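You operate a simulated robot arm through the tools that you are given. There is no shell and no other tool. Be economical: measure what you need, move in short steps, check, and stop when the job is done.

Carry out the task below with a simulated robot arm. There is one attempt and no reset: what you move stays moved.

TASK
Take the black sensor and leave it on the white card on the top of the infeed table.
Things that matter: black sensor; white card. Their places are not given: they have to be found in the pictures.

The check looks at the end state, three seconds after you hand in, the way a careful person would. Anything else that was tipped, shoved, dropped, spilled or broken makes it a failure.

THE ROBOT
A 6-joint arm with a two-finger parallel gripper, fixed in place. Base frame: the origin is at the foot of the arm, x ahead of it, y to its left, z up; the work surface is at about z = 0. Lengths are in mm, angles in rad, forces in N, time in s.
With the tool pointing down near the work surface it reaches from about 140 to 580 mm from the base axis. Its first joint turns from -1.152 to 1.152 rad. Payload 2.1 kg.
Tool frame: the origin (TCP) lies between the finger pads and is the grasp point; the fingertips stand 30 mm ahead of it; z points along the fingers, y is the line along which they close. Largest opening 94 mm; finger width 28, thickness 10; the body of the gripper, 50 by 96 mm, starts 55 mm behind the TCP.
Orientation is that of the tool frame in the base frame, as a unit quaternion [w, x, y, z]. With the fingers straight down and closing along the base's y, the tool's x points along the base's -x, its y along +y and its z along -z.

THE INTERFACE
- The arm moves only by the tool step_arm. Its argument "rows" is a list of rows, each a list of 6 numbers: the shift along the tool's x, y, z in m, then the turn, a rotation vector about the tool's x, y, z in rad. In form: [[dx, dy, dz, ax, ay, az], ...]. A call has 1 to 12 rows; each row shifts and turns the commanded pose from where the row before left it, along the tool's axes as they then stand. "jaw" is the closure, from 0 (fully open) to 1 (shut), set as the call begins (left out, the last holds). Rows are played at 5 a second. More than 50 mm and 0.15 rad between two rows, or a gripper value outside its range, and nothing of the call is played. Where a pose cannot be reached the arm comes as near as it can. A force on the tool above 40 N (or 10 N above the force at the start of the call, whichever is more), or a blocked arm, ends the call early, and 0.2 s more pass. The fingers move at their own pace (about 72 mm/s each) and stop on an object; they squeeze with about 38 N. The grip force told is the motor's: it shows also when the fingers shut on nothing. Time passes only in rows, and 0.2 s behind the last, so rows that do not move let the fingers close. The reply holds the time, the measured pose of the TCP, the force on the tool along the base axes, the opening and the grip force, in the units named above and with some noise, and new pictures: "pictures" is both (left out), scene, wrist or none.
- Cameras (640 x 400 px; columns grow to the right, rows downward): "scene" is fixed at [69.4, -381.3, 488]; the picture's right is [0.65, -0.76, 0.00], its down [-0.41, -0.35, -0.84] and it looks along [0.64, 0.55, -0.54] (base axes); focal length 287 px, centre (320, 200). "wrist" rides on the gripper at [-37, 0, -58] in the tool frame; the picture's right is [0.00, -1.00, 0.00], its down [0.97, 0.00, -0.24] and it looks along [0.24, 0.00, 0.97] (tool axes); focal length 218 px, centre (320, 200).
- locate(camera, pixels): for up to 12 pixels [column, row] of the newest picture of that camera ("zoom" is the newest enlarged one), the place [x, y, z] in the base frame of the surface seen there, good to about 3 mm. It takes no simulated time.
- zoom(camera, box): a new picture of the part [left, top, right, bottom] of that camera's present view, enlarged. It takes no simulated time.
- close_job(): hands the job in; it is judged then, once.

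Keep the steps short. Do not move on a guess: measure, check each grasp and each placing, and mend mistakes. In all there are 60 turns and 120 pictures (those below and enlarged ones count). Leave the gripper open and the arm clear of the work at the hand-in unless told otherwise, and finish with a single line.

The tools are called after "Call:" by a JSON object that holds its "op" and its "data". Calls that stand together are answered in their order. step_arm: Moves the arm, as the interface text tells. Its arguments: {"type":"object","properties":{"rows":{"type":"array"},"jaw":{"type":"number"},"pictures":{"type":"string","enum":["both","scene","wrist","none"]}},"required":["rows"]} The other tools are called the same way: locate (camera, pixels) gives the place of the surface under pixels of a picture; zoom (camera, box) takes an enlarged picture of a part of a camera's view; close_job () hands the job in.

At the start:

```text
t: 0.0
tool_pos: [255.7, -86.7, 346.5]
ee_rot: [0.001, -0.001, 1.0, 0.001]
wrist_force: [-0.2, 0.0, 0.1]
opening: 94.1
gripper_force: 0.0
```

scene: 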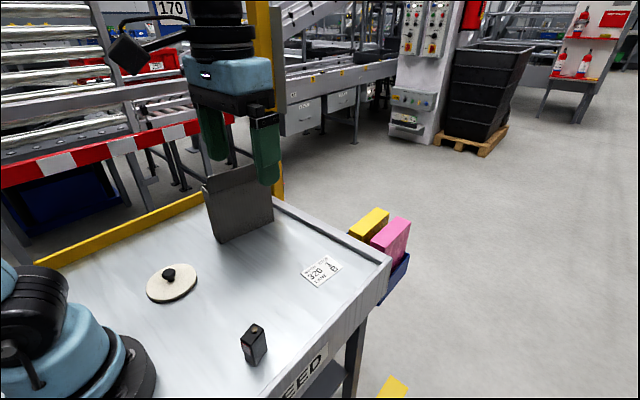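
wrist: 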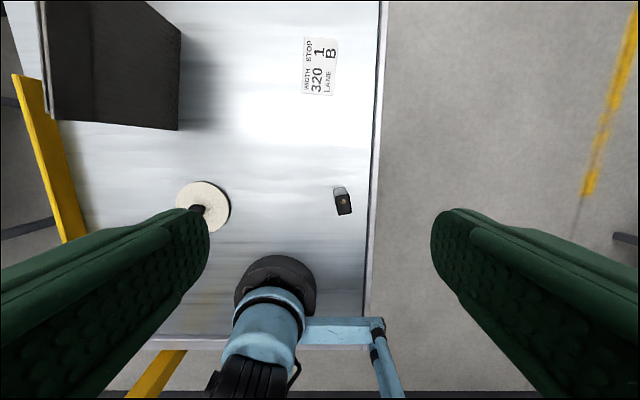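

I see a black box-shaped sensor at about scene (254,345) and the white card at about (321,271). I will enlarge both and measure them.

Call:
{"op": "zoom", "data": {"camera": "scene", "box": [220, 310, 300, 380]}}

Call:
{"op": "zoom", "data": {"camera": "wrist", "box": [280, 20, 400, 230]}}

Call:
{"op": "locate", "data": {"camera": "scene", "pixels": [[254, 328], [243, 337], [266, 330], [256, 340], [248, 365], [265, 352], [320, 271], [322, 255], [341, 267], [318, 288], [300, 275], [240, 300]]}}

Call:
{"op": "locate", "data": {"camera": "wrist", "pixels": [[337, 199], [350, 197], [340, 213], [352, 211], [335, 188], [345, 186], [305, 38], [338, 40], [302, 93], [333, 95], [320, 66], [375, 150]]}}

```text
5.71 times, centred on (260, 345) of scene
```

zoom: 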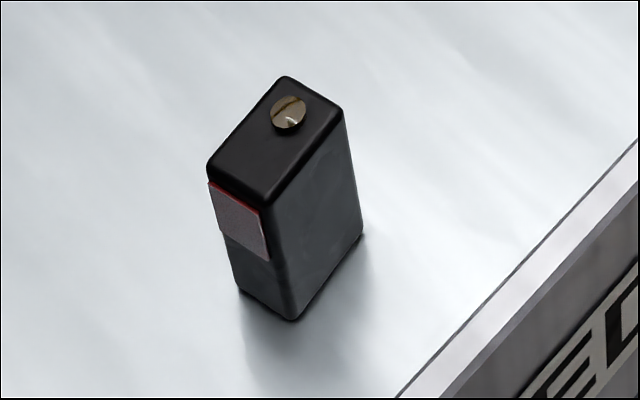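

```text
1.90 times, centred on (340, 125) of wrist
```

zoom: 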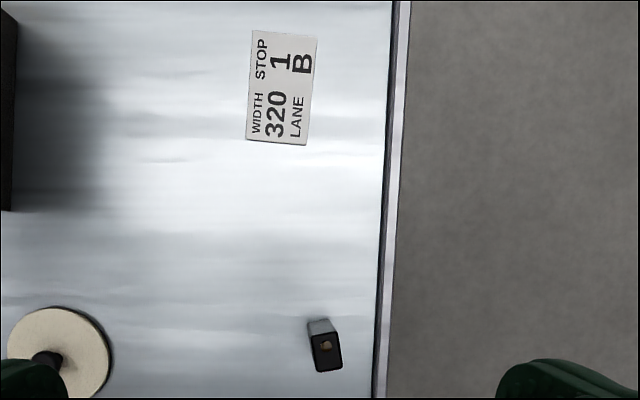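

```text
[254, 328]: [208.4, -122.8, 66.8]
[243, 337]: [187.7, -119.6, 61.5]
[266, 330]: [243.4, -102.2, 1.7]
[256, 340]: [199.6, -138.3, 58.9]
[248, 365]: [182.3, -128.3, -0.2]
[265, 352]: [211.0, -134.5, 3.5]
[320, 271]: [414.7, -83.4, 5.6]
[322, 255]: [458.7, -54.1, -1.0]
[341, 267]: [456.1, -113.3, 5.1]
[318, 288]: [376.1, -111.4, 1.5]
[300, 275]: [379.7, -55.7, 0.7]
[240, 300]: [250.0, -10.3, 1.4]
```

```text
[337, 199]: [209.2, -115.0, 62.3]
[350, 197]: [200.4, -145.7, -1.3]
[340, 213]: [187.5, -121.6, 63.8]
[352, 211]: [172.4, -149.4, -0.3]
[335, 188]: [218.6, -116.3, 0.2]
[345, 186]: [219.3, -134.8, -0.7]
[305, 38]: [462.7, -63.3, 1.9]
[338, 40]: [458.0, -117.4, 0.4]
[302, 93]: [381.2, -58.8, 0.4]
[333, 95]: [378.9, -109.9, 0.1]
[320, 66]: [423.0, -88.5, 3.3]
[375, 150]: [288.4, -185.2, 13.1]
```

The sensor stands about 62 mm tall at roughly (199,-127), turned slightly. The card's centre is near (419,-87). Next I measure the sensor's top corners and the table's near edge more closely.

Call:
{"op": "locate", "data": {"camera": "zoom", "pixels": [[312, 336], [335, 334], [340, 366], [319, 369], [327, 351], [360, 350], [376, 350], [382, 350], [252, 32], [314, 40], [248, 138], [306, 143]]}}

Call:
{"op": "step_arm", "data": {"rows": [[0.02, -0.014, 0.04, 0, 0, 0], [0.02, -0.014, 0.04, 0, 0, 0], [0.015, -0.012, 0.04, 0, 0, 0], [0, 0, 0.04, 0, 0, 0], [0, 0, 0, 0, 0, 0]], "jaw": 0.4}}

```text
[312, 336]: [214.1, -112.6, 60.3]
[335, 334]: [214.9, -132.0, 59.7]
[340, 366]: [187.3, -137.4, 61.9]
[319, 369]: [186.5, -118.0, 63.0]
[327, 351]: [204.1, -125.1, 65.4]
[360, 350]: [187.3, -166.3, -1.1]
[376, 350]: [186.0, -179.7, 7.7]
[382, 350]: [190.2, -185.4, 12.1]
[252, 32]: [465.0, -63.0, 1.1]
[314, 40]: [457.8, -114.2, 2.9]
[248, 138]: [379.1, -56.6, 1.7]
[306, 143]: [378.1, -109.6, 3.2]
```

```text
t: 1.2
tool_pos: [201.2, -128.3, 186.1]
ee_rot: [0.001, -0.001, 1.0, 0.0]
wrist_force: [-0.3, -0.6, 0.2]
opening: 56.6
gripper_force: 0.0
```

scene: 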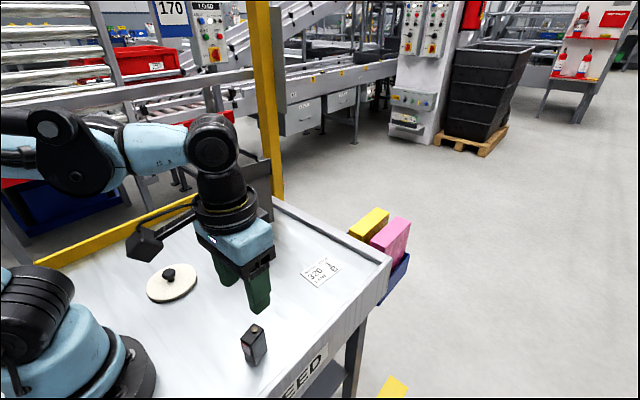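
wrist: 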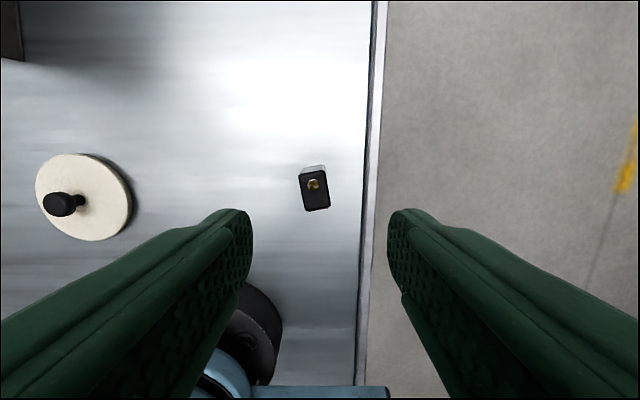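

The sensor's top centre is about (200.5,-125), with the long side turned about +11° from x. The table edge has a low lip at y≈-180, and the narrowed fingers clear it. I turn the gripper to match, centre it, and go down to z≈110, which keeps the tips above the sensor.

Call:
{"op": "step_arm", "data": {"rows": [[0.001, 0.0033, 0.025, 0, 0, 0], [0, 0, 0.025, 0, 0, -0.095], [0, 0, 0.026, 0, 0, -0.095], [0, 0, 0, 0, 0, 0]], "jaw": 0.4}}

Call:
{"op": "zoom", "data": {"camera": "wrist", "box": [220, 120, 420, 245]}}

```text
t: 2.2
tool_pos: [201.0, -122.0, 108.9]
ee_rot: [0.001, -0.095, 0.995, 0.0]
wrist_force: [0.2, 0.5, 0.6]
opening: 56.4
gripper_force: 0.1
```

scene: 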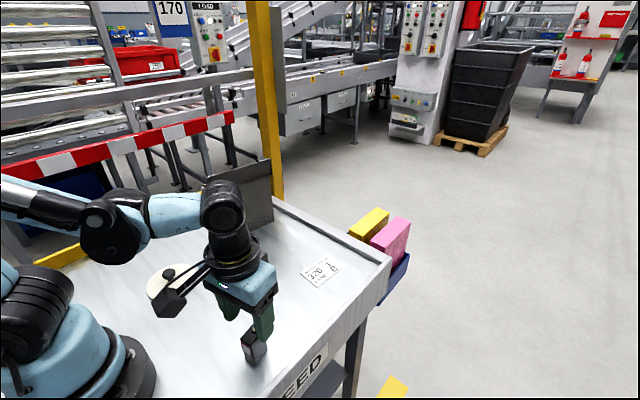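
wrist: 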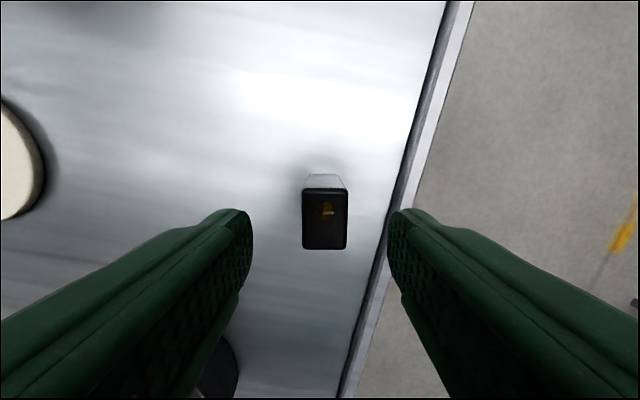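

```text
3.20 times, centred on (320, 182) of wrist
```

zoom: 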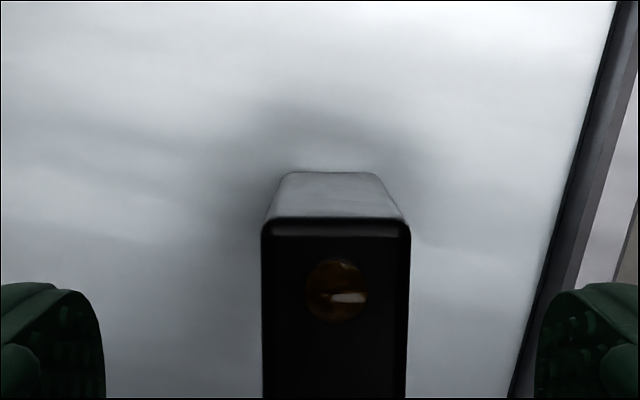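

The gripper is now aligned with the sensor (top spans columns 302–347, rows 190–248), which sits about 2 mm to the right of centre. I check the place of the top face.

Call:
{"op": "locate", "data": {"camera": "wrist", "pixels": [[306, 194], [343, 194], [306, 244], [343, 244], [325, 225]]}}

```text
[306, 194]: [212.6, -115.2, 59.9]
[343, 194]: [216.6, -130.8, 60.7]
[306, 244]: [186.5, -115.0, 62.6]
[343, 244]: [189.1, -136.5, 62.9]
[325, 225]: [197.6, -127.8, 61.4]
```

The top's centre is (201,-124.5). I shift 2.3 mm along tool -y and go straight down to z≈38, with the tips about 8 mm above the table.

Call:
{"op": "step_arm", "data": {"rows": [[0, -0.0023, 0.01, 0, 0, 0], [0, 0, 0.02, 0, 0, 0], [0, 0, 0.02, 0, 0, 0], [0, 0, 0.02, 0, 0, 0], [0, 0, 0, 0, 0, 0]], "jaw": 0.4}}

```text
t: 3.4
tool_pos: [200.5, -124.8, 37.7]
ee_rot: [0.0, -0.096, 0.995, 0.0]
wrist_force: [-0.7, 0.3, 0.9]
opening: 56.3
gripper_force: 0.0
```

scene: 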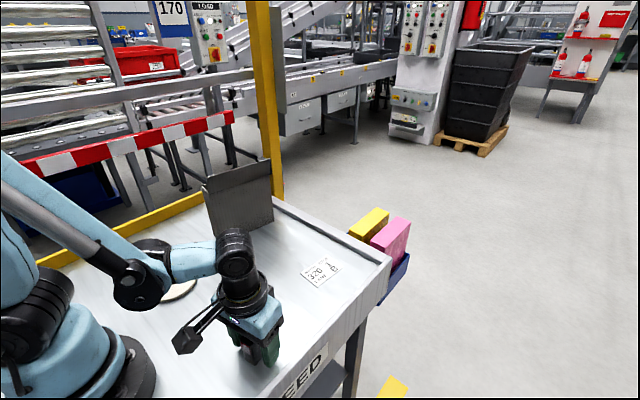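
wrist: 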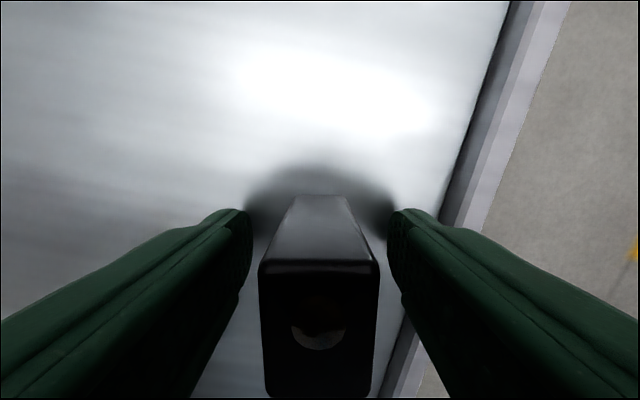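

The sensor stands between the fingers, centred. I close on it.

Call:
{"op": "step_arm", "data": {"rows": [[0, 0, 0, 0, 0, 0], [0, 0, 0, 0, 0, 0], [0, 0, 0, 0, 0, 0], [0, 0, 0, 0, 0, 0]], "jaw": 1, "pictures": "wrist"}}

```text
t: 4.4
tool_pos: [201.1, -125.2, 40.6]
ee_rot: [0.001, -0.095, 0.995, 0.0]
wrist_force: [0.4, 0.3, 0.2]
opening: 27.7
gripper_force: 37.2
```

wrist: 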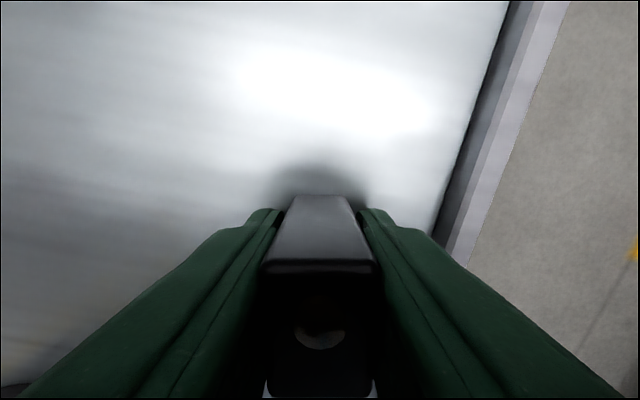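

Held: opening 27.7 mm, grip force 37 N. I lift about 60 mm and check the hold.

Call:
{"op": "step_arm", "data": {"rows": [[0, 0, -0.01, 0, 0, 0], [0, 0, -0.02, 0, 0, 0], [0, 0, -0.03, 0, 0, 0], [0, 0, 0, 0, 0, 0]], "jaw": 1}}

```text
t: 5.4
tool_pos: [200.6, -126.0, 100.7]
ee_rot: [0.001, -0.095, 0.995, 0.0]
wrist_force: [-0.7, -0.6, 0.2]
opening: 27.6
gripper_force: 37.9
```

scene: 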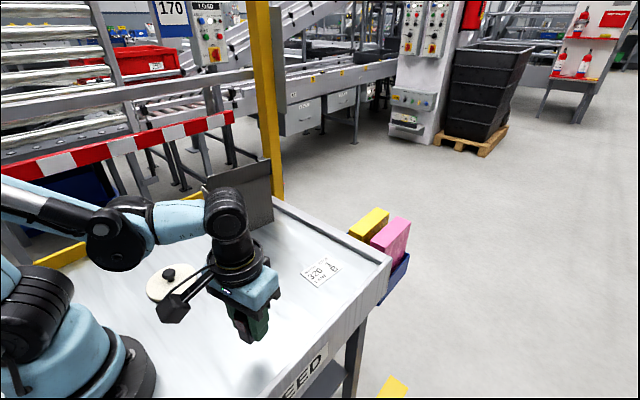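
wrist: 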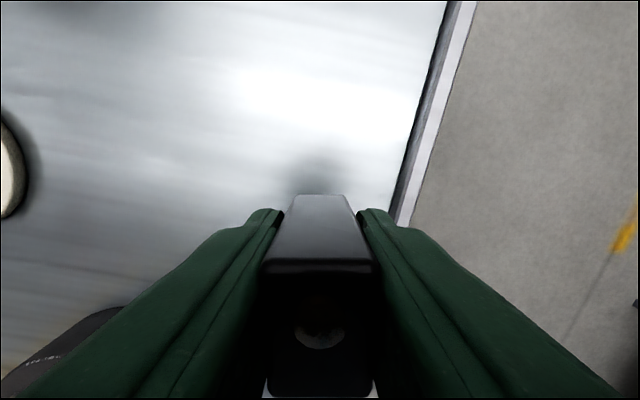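

The sensor is off the table and the hold is steady. I turn the gripper back square and travel to above the card centre at about (419,-87).

Call:
{"op": "step_arm", "data": {"rows": [[0, 0, 0, 0, 0, 0.095], [0, 0, 0, 0, 0, 0.095], [-0.0365, 0.0064, 0, 0, 0, 0], [-0.0365, 0.0064, 0, 0, 0, 0], [-0.0365, 0.0064, 0, 0, 0, 0], [-0.0365, 0.0064, 0, 0, 0, 0], [-0.0365, 0.0064, 0, 0, 0, 0], [-0.0365, 0.0064, 0, 0, 0, 0], [0, 0, 0, 0, 0, 0.05], [0, 0, 0, 0, 0, 0]], "jaw": 1}}

```text
t: 7.6
tool_pos: [418.6, -84.5, 99.4]
ee_rot: [0.0, 0.025, 1.0, 0.0]
wrist_force: [0.3, 0.3, -0.4]
opening: 27.4
gripper_force: 37.6
```

scene: 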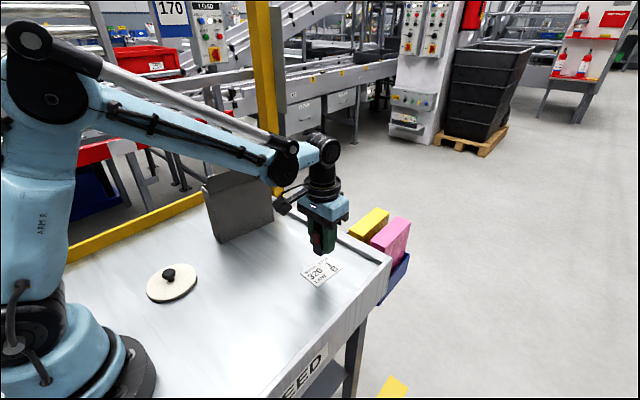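
wrist: 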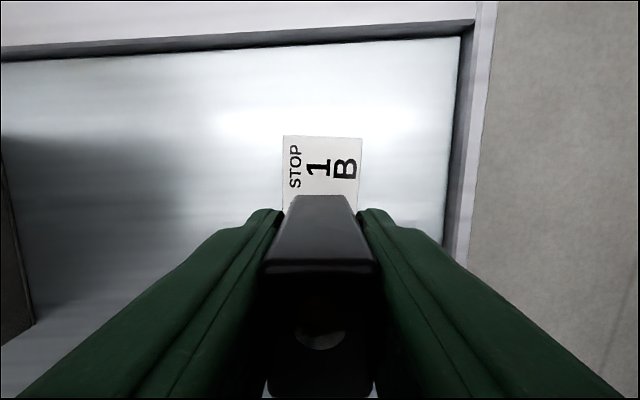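

The sensor hangs over the card. I check the card's visible corners against the tool position.

Call:
{"op": "locate", "data": {"camera": "wrist", "pixels": [[285, 138], [360, 140], [284, 200], [358, 200]]}}

Call:
{"op": "locate", "data": {"camera": "scene", "pixels": [[301, 274], [318, 286], [339, 267]]}}

```text
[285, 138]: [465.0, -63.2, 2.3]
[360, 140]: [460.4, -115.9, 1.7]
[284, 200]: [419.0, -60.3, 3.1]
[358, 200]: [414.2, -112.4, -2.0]
```

```text
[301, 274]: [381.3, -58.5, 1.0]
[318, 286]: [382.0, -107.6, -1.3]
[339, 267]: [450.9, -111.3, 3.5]
```

The card centre is about (420,-87), so I correct by 2 mm and lower 57 mm, leaving a few mm to go.

Call:
{"op": "step_arm", "data": {"rows": [[-0.0015, -0.002, 0.02, 0, 0, 0], [0, 0, 0.02, 0, 0, 0], [0, 0, 0.012, 0, 0, 0], [0, 0, 0.005, 0, 0, 0], [0, 0, 0, 0, 0, 0]], "jaw": 1}}

Call:
{"op": "zoom", "data": {"camera": "scene", "box": [270, 210, 370, 300]}}

```text
t: 8.8
tool_pos: [422.1, -86.9, 42.6]
ee_rot: [0.001, 0.024, 1.0, 0.0]
wrist_force: [0.1, 0.8, -1.1]
opening: 27.5
gripper_force: 37.9
```

scene: 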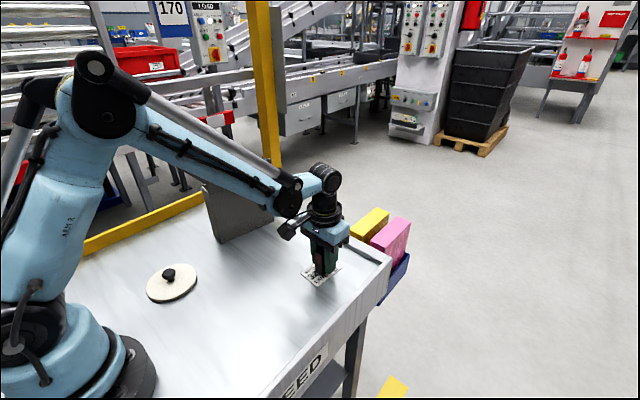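
wrist: 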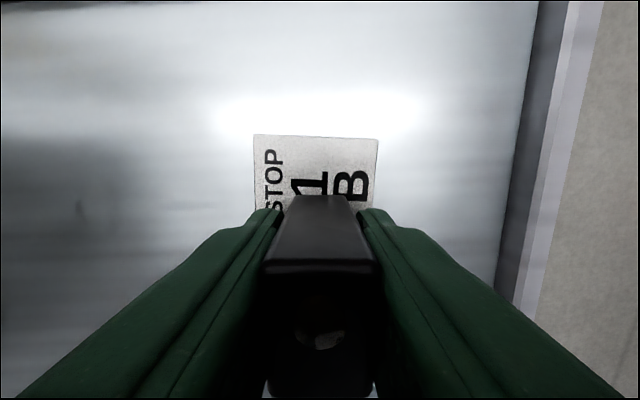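

```text
4.44 times, centred on (320, 255) of scene
```

zoom: 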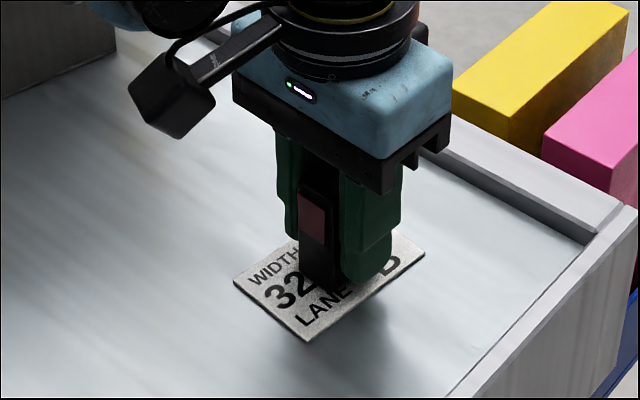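

The sensor is just above the middle of the card, with no contact force yet. I lower by 1 mm at a time and watch the force.

Call:
{"op": "step_arm", "data": {"rows": [[0, 0, 0.001, 0, 0, 0], [0, 0, 0.001, 0, 0, 0], [0, 0, 0, 0, 0, 0]], "jaw": 1, "pictures": "none"}}

```text
t: 9.6
tool_pos: [420.9, -87.4, 42.0]
ee_rot: [0.001, 0.024, 1.0, 0.0]
wrist_force: [0.9, -2.1, 5.6]
opening: 27.6
gripper_force: 38.1
```

The 5.6 N upward force shows the sensor is resting on the card. I open part way.

Call:
{"op": "step_arm", "data": {"rows": [[0, 0, 0, 0, 0, 0], [0, 0, 0, 0, 0, 0], [0, 0, 0, 0, 0, 0]], "jaw": 0.4}}

```text
t: 10.4
tool_pos: [420.7, -86.7, 41.3]
ee_rot: [0.001, 0.025, 1.0, 0.0]
wrist_force: [0.0, 0.2, 0.2]
opening: 56.3
gripper_force: 0.1
```

scene: 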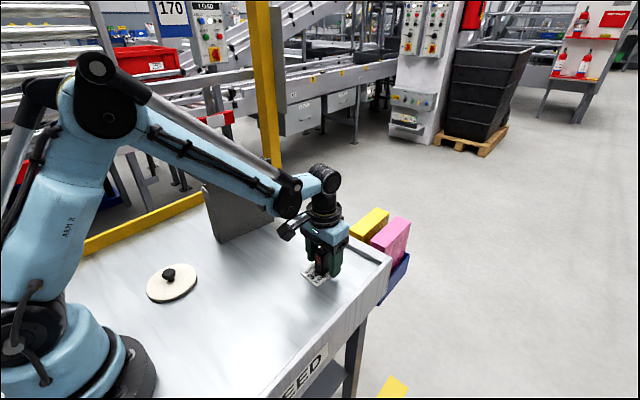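
wrist: 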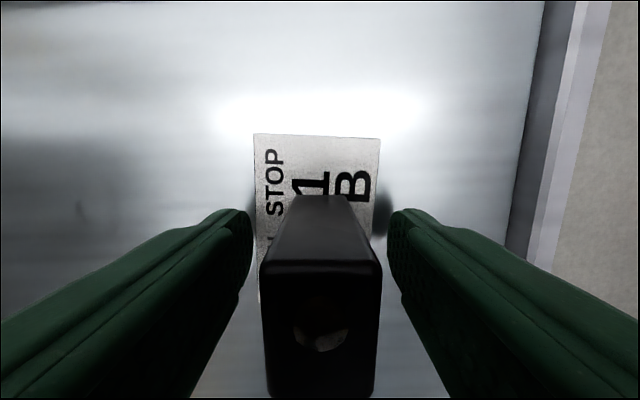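

The sensor stands free between the open fingers. I raise the gripper straight up, then back it away toward the base and open it fully.

Call:
{"op": "step_arm", "data": {"rows": [[0, 0, -0.015, 0, 0, 0], [0, 0, -0.03, 0, 0, 0], [0, 0, -0.04, 0, 0, 0], [0, 0, -0.04, 0, 0, 0], [0, 0, -0.04, 0, 0, 0], [0.04, 0, -0.02, 0, 0, 0], [0.04, 0, 0, 0, 0, 0], [0.04, 0, 0, 0, 0, 0], [0, 0, 0, 0, 0, 0]], "jaw": 0.4, "pictures": "none"}}

Call:
{"op": "step_arm", "data": {"rows": [[0, 0, 0, 0, 0, 0], [0, 0, 0, 0, 0, 0], [0, 0, 0, 0, 0, 0]], "jaw": 0}}

Call:
{"op": "zoom", "data": {"camera": "scene", "box": [270, 210, 370, 300]}}

```text
t: 12.4
tool_pos: [300.1, -83.2, 225.9]
ee_rot: [0.001, 0.025, 1.0, 0.001]
wrist_force: [-0.6, 0.6, 0.5]
opening: 56.6
gripper_force: 0.0
```

```text
t: 13.2
tool_pos: [301.8, -84.2, 225.7]
ee_rot: [0.0, 0.024, 1.0, 0.001]
wrist_force: [-0.6, 0.3, 0.2]
opening: 94.3
gripper_force: 0.0
```

scene: 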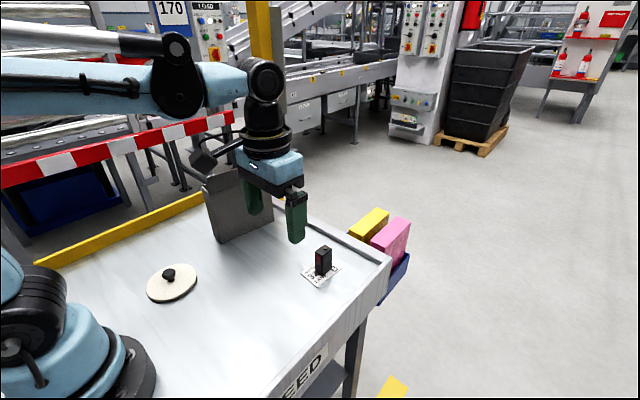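
wrist: 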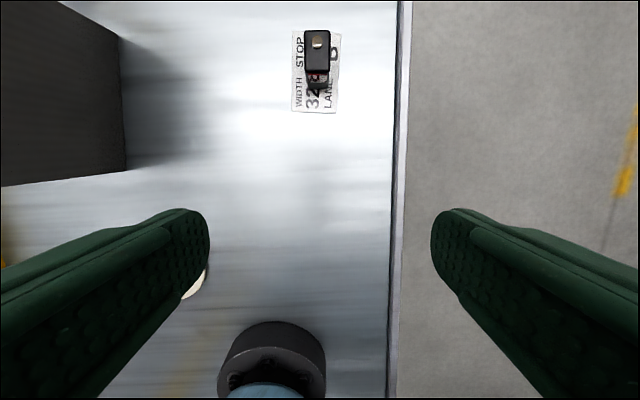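

```text
4.44 times, centred on (320, 255) of scene
```

zoom: 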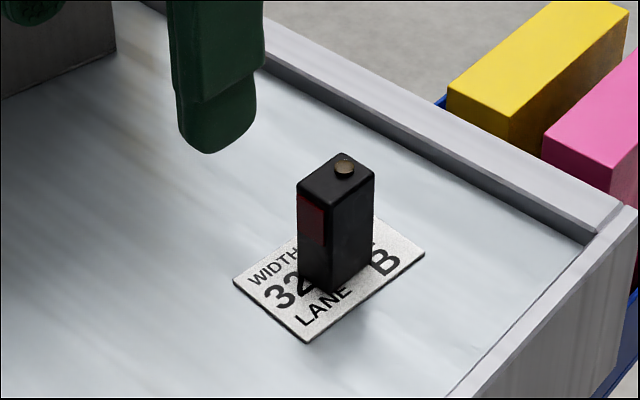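

The sensor stands upright in the middle of the card, nothing else has moved, and the open gripper is clear. I hand in.

Call:
{"op": "close_job", "data": {}}

```text
The job is handed in.
```

The black sensor is standing upright on the white card on the infeed table, with the gripper open and the arm clear.
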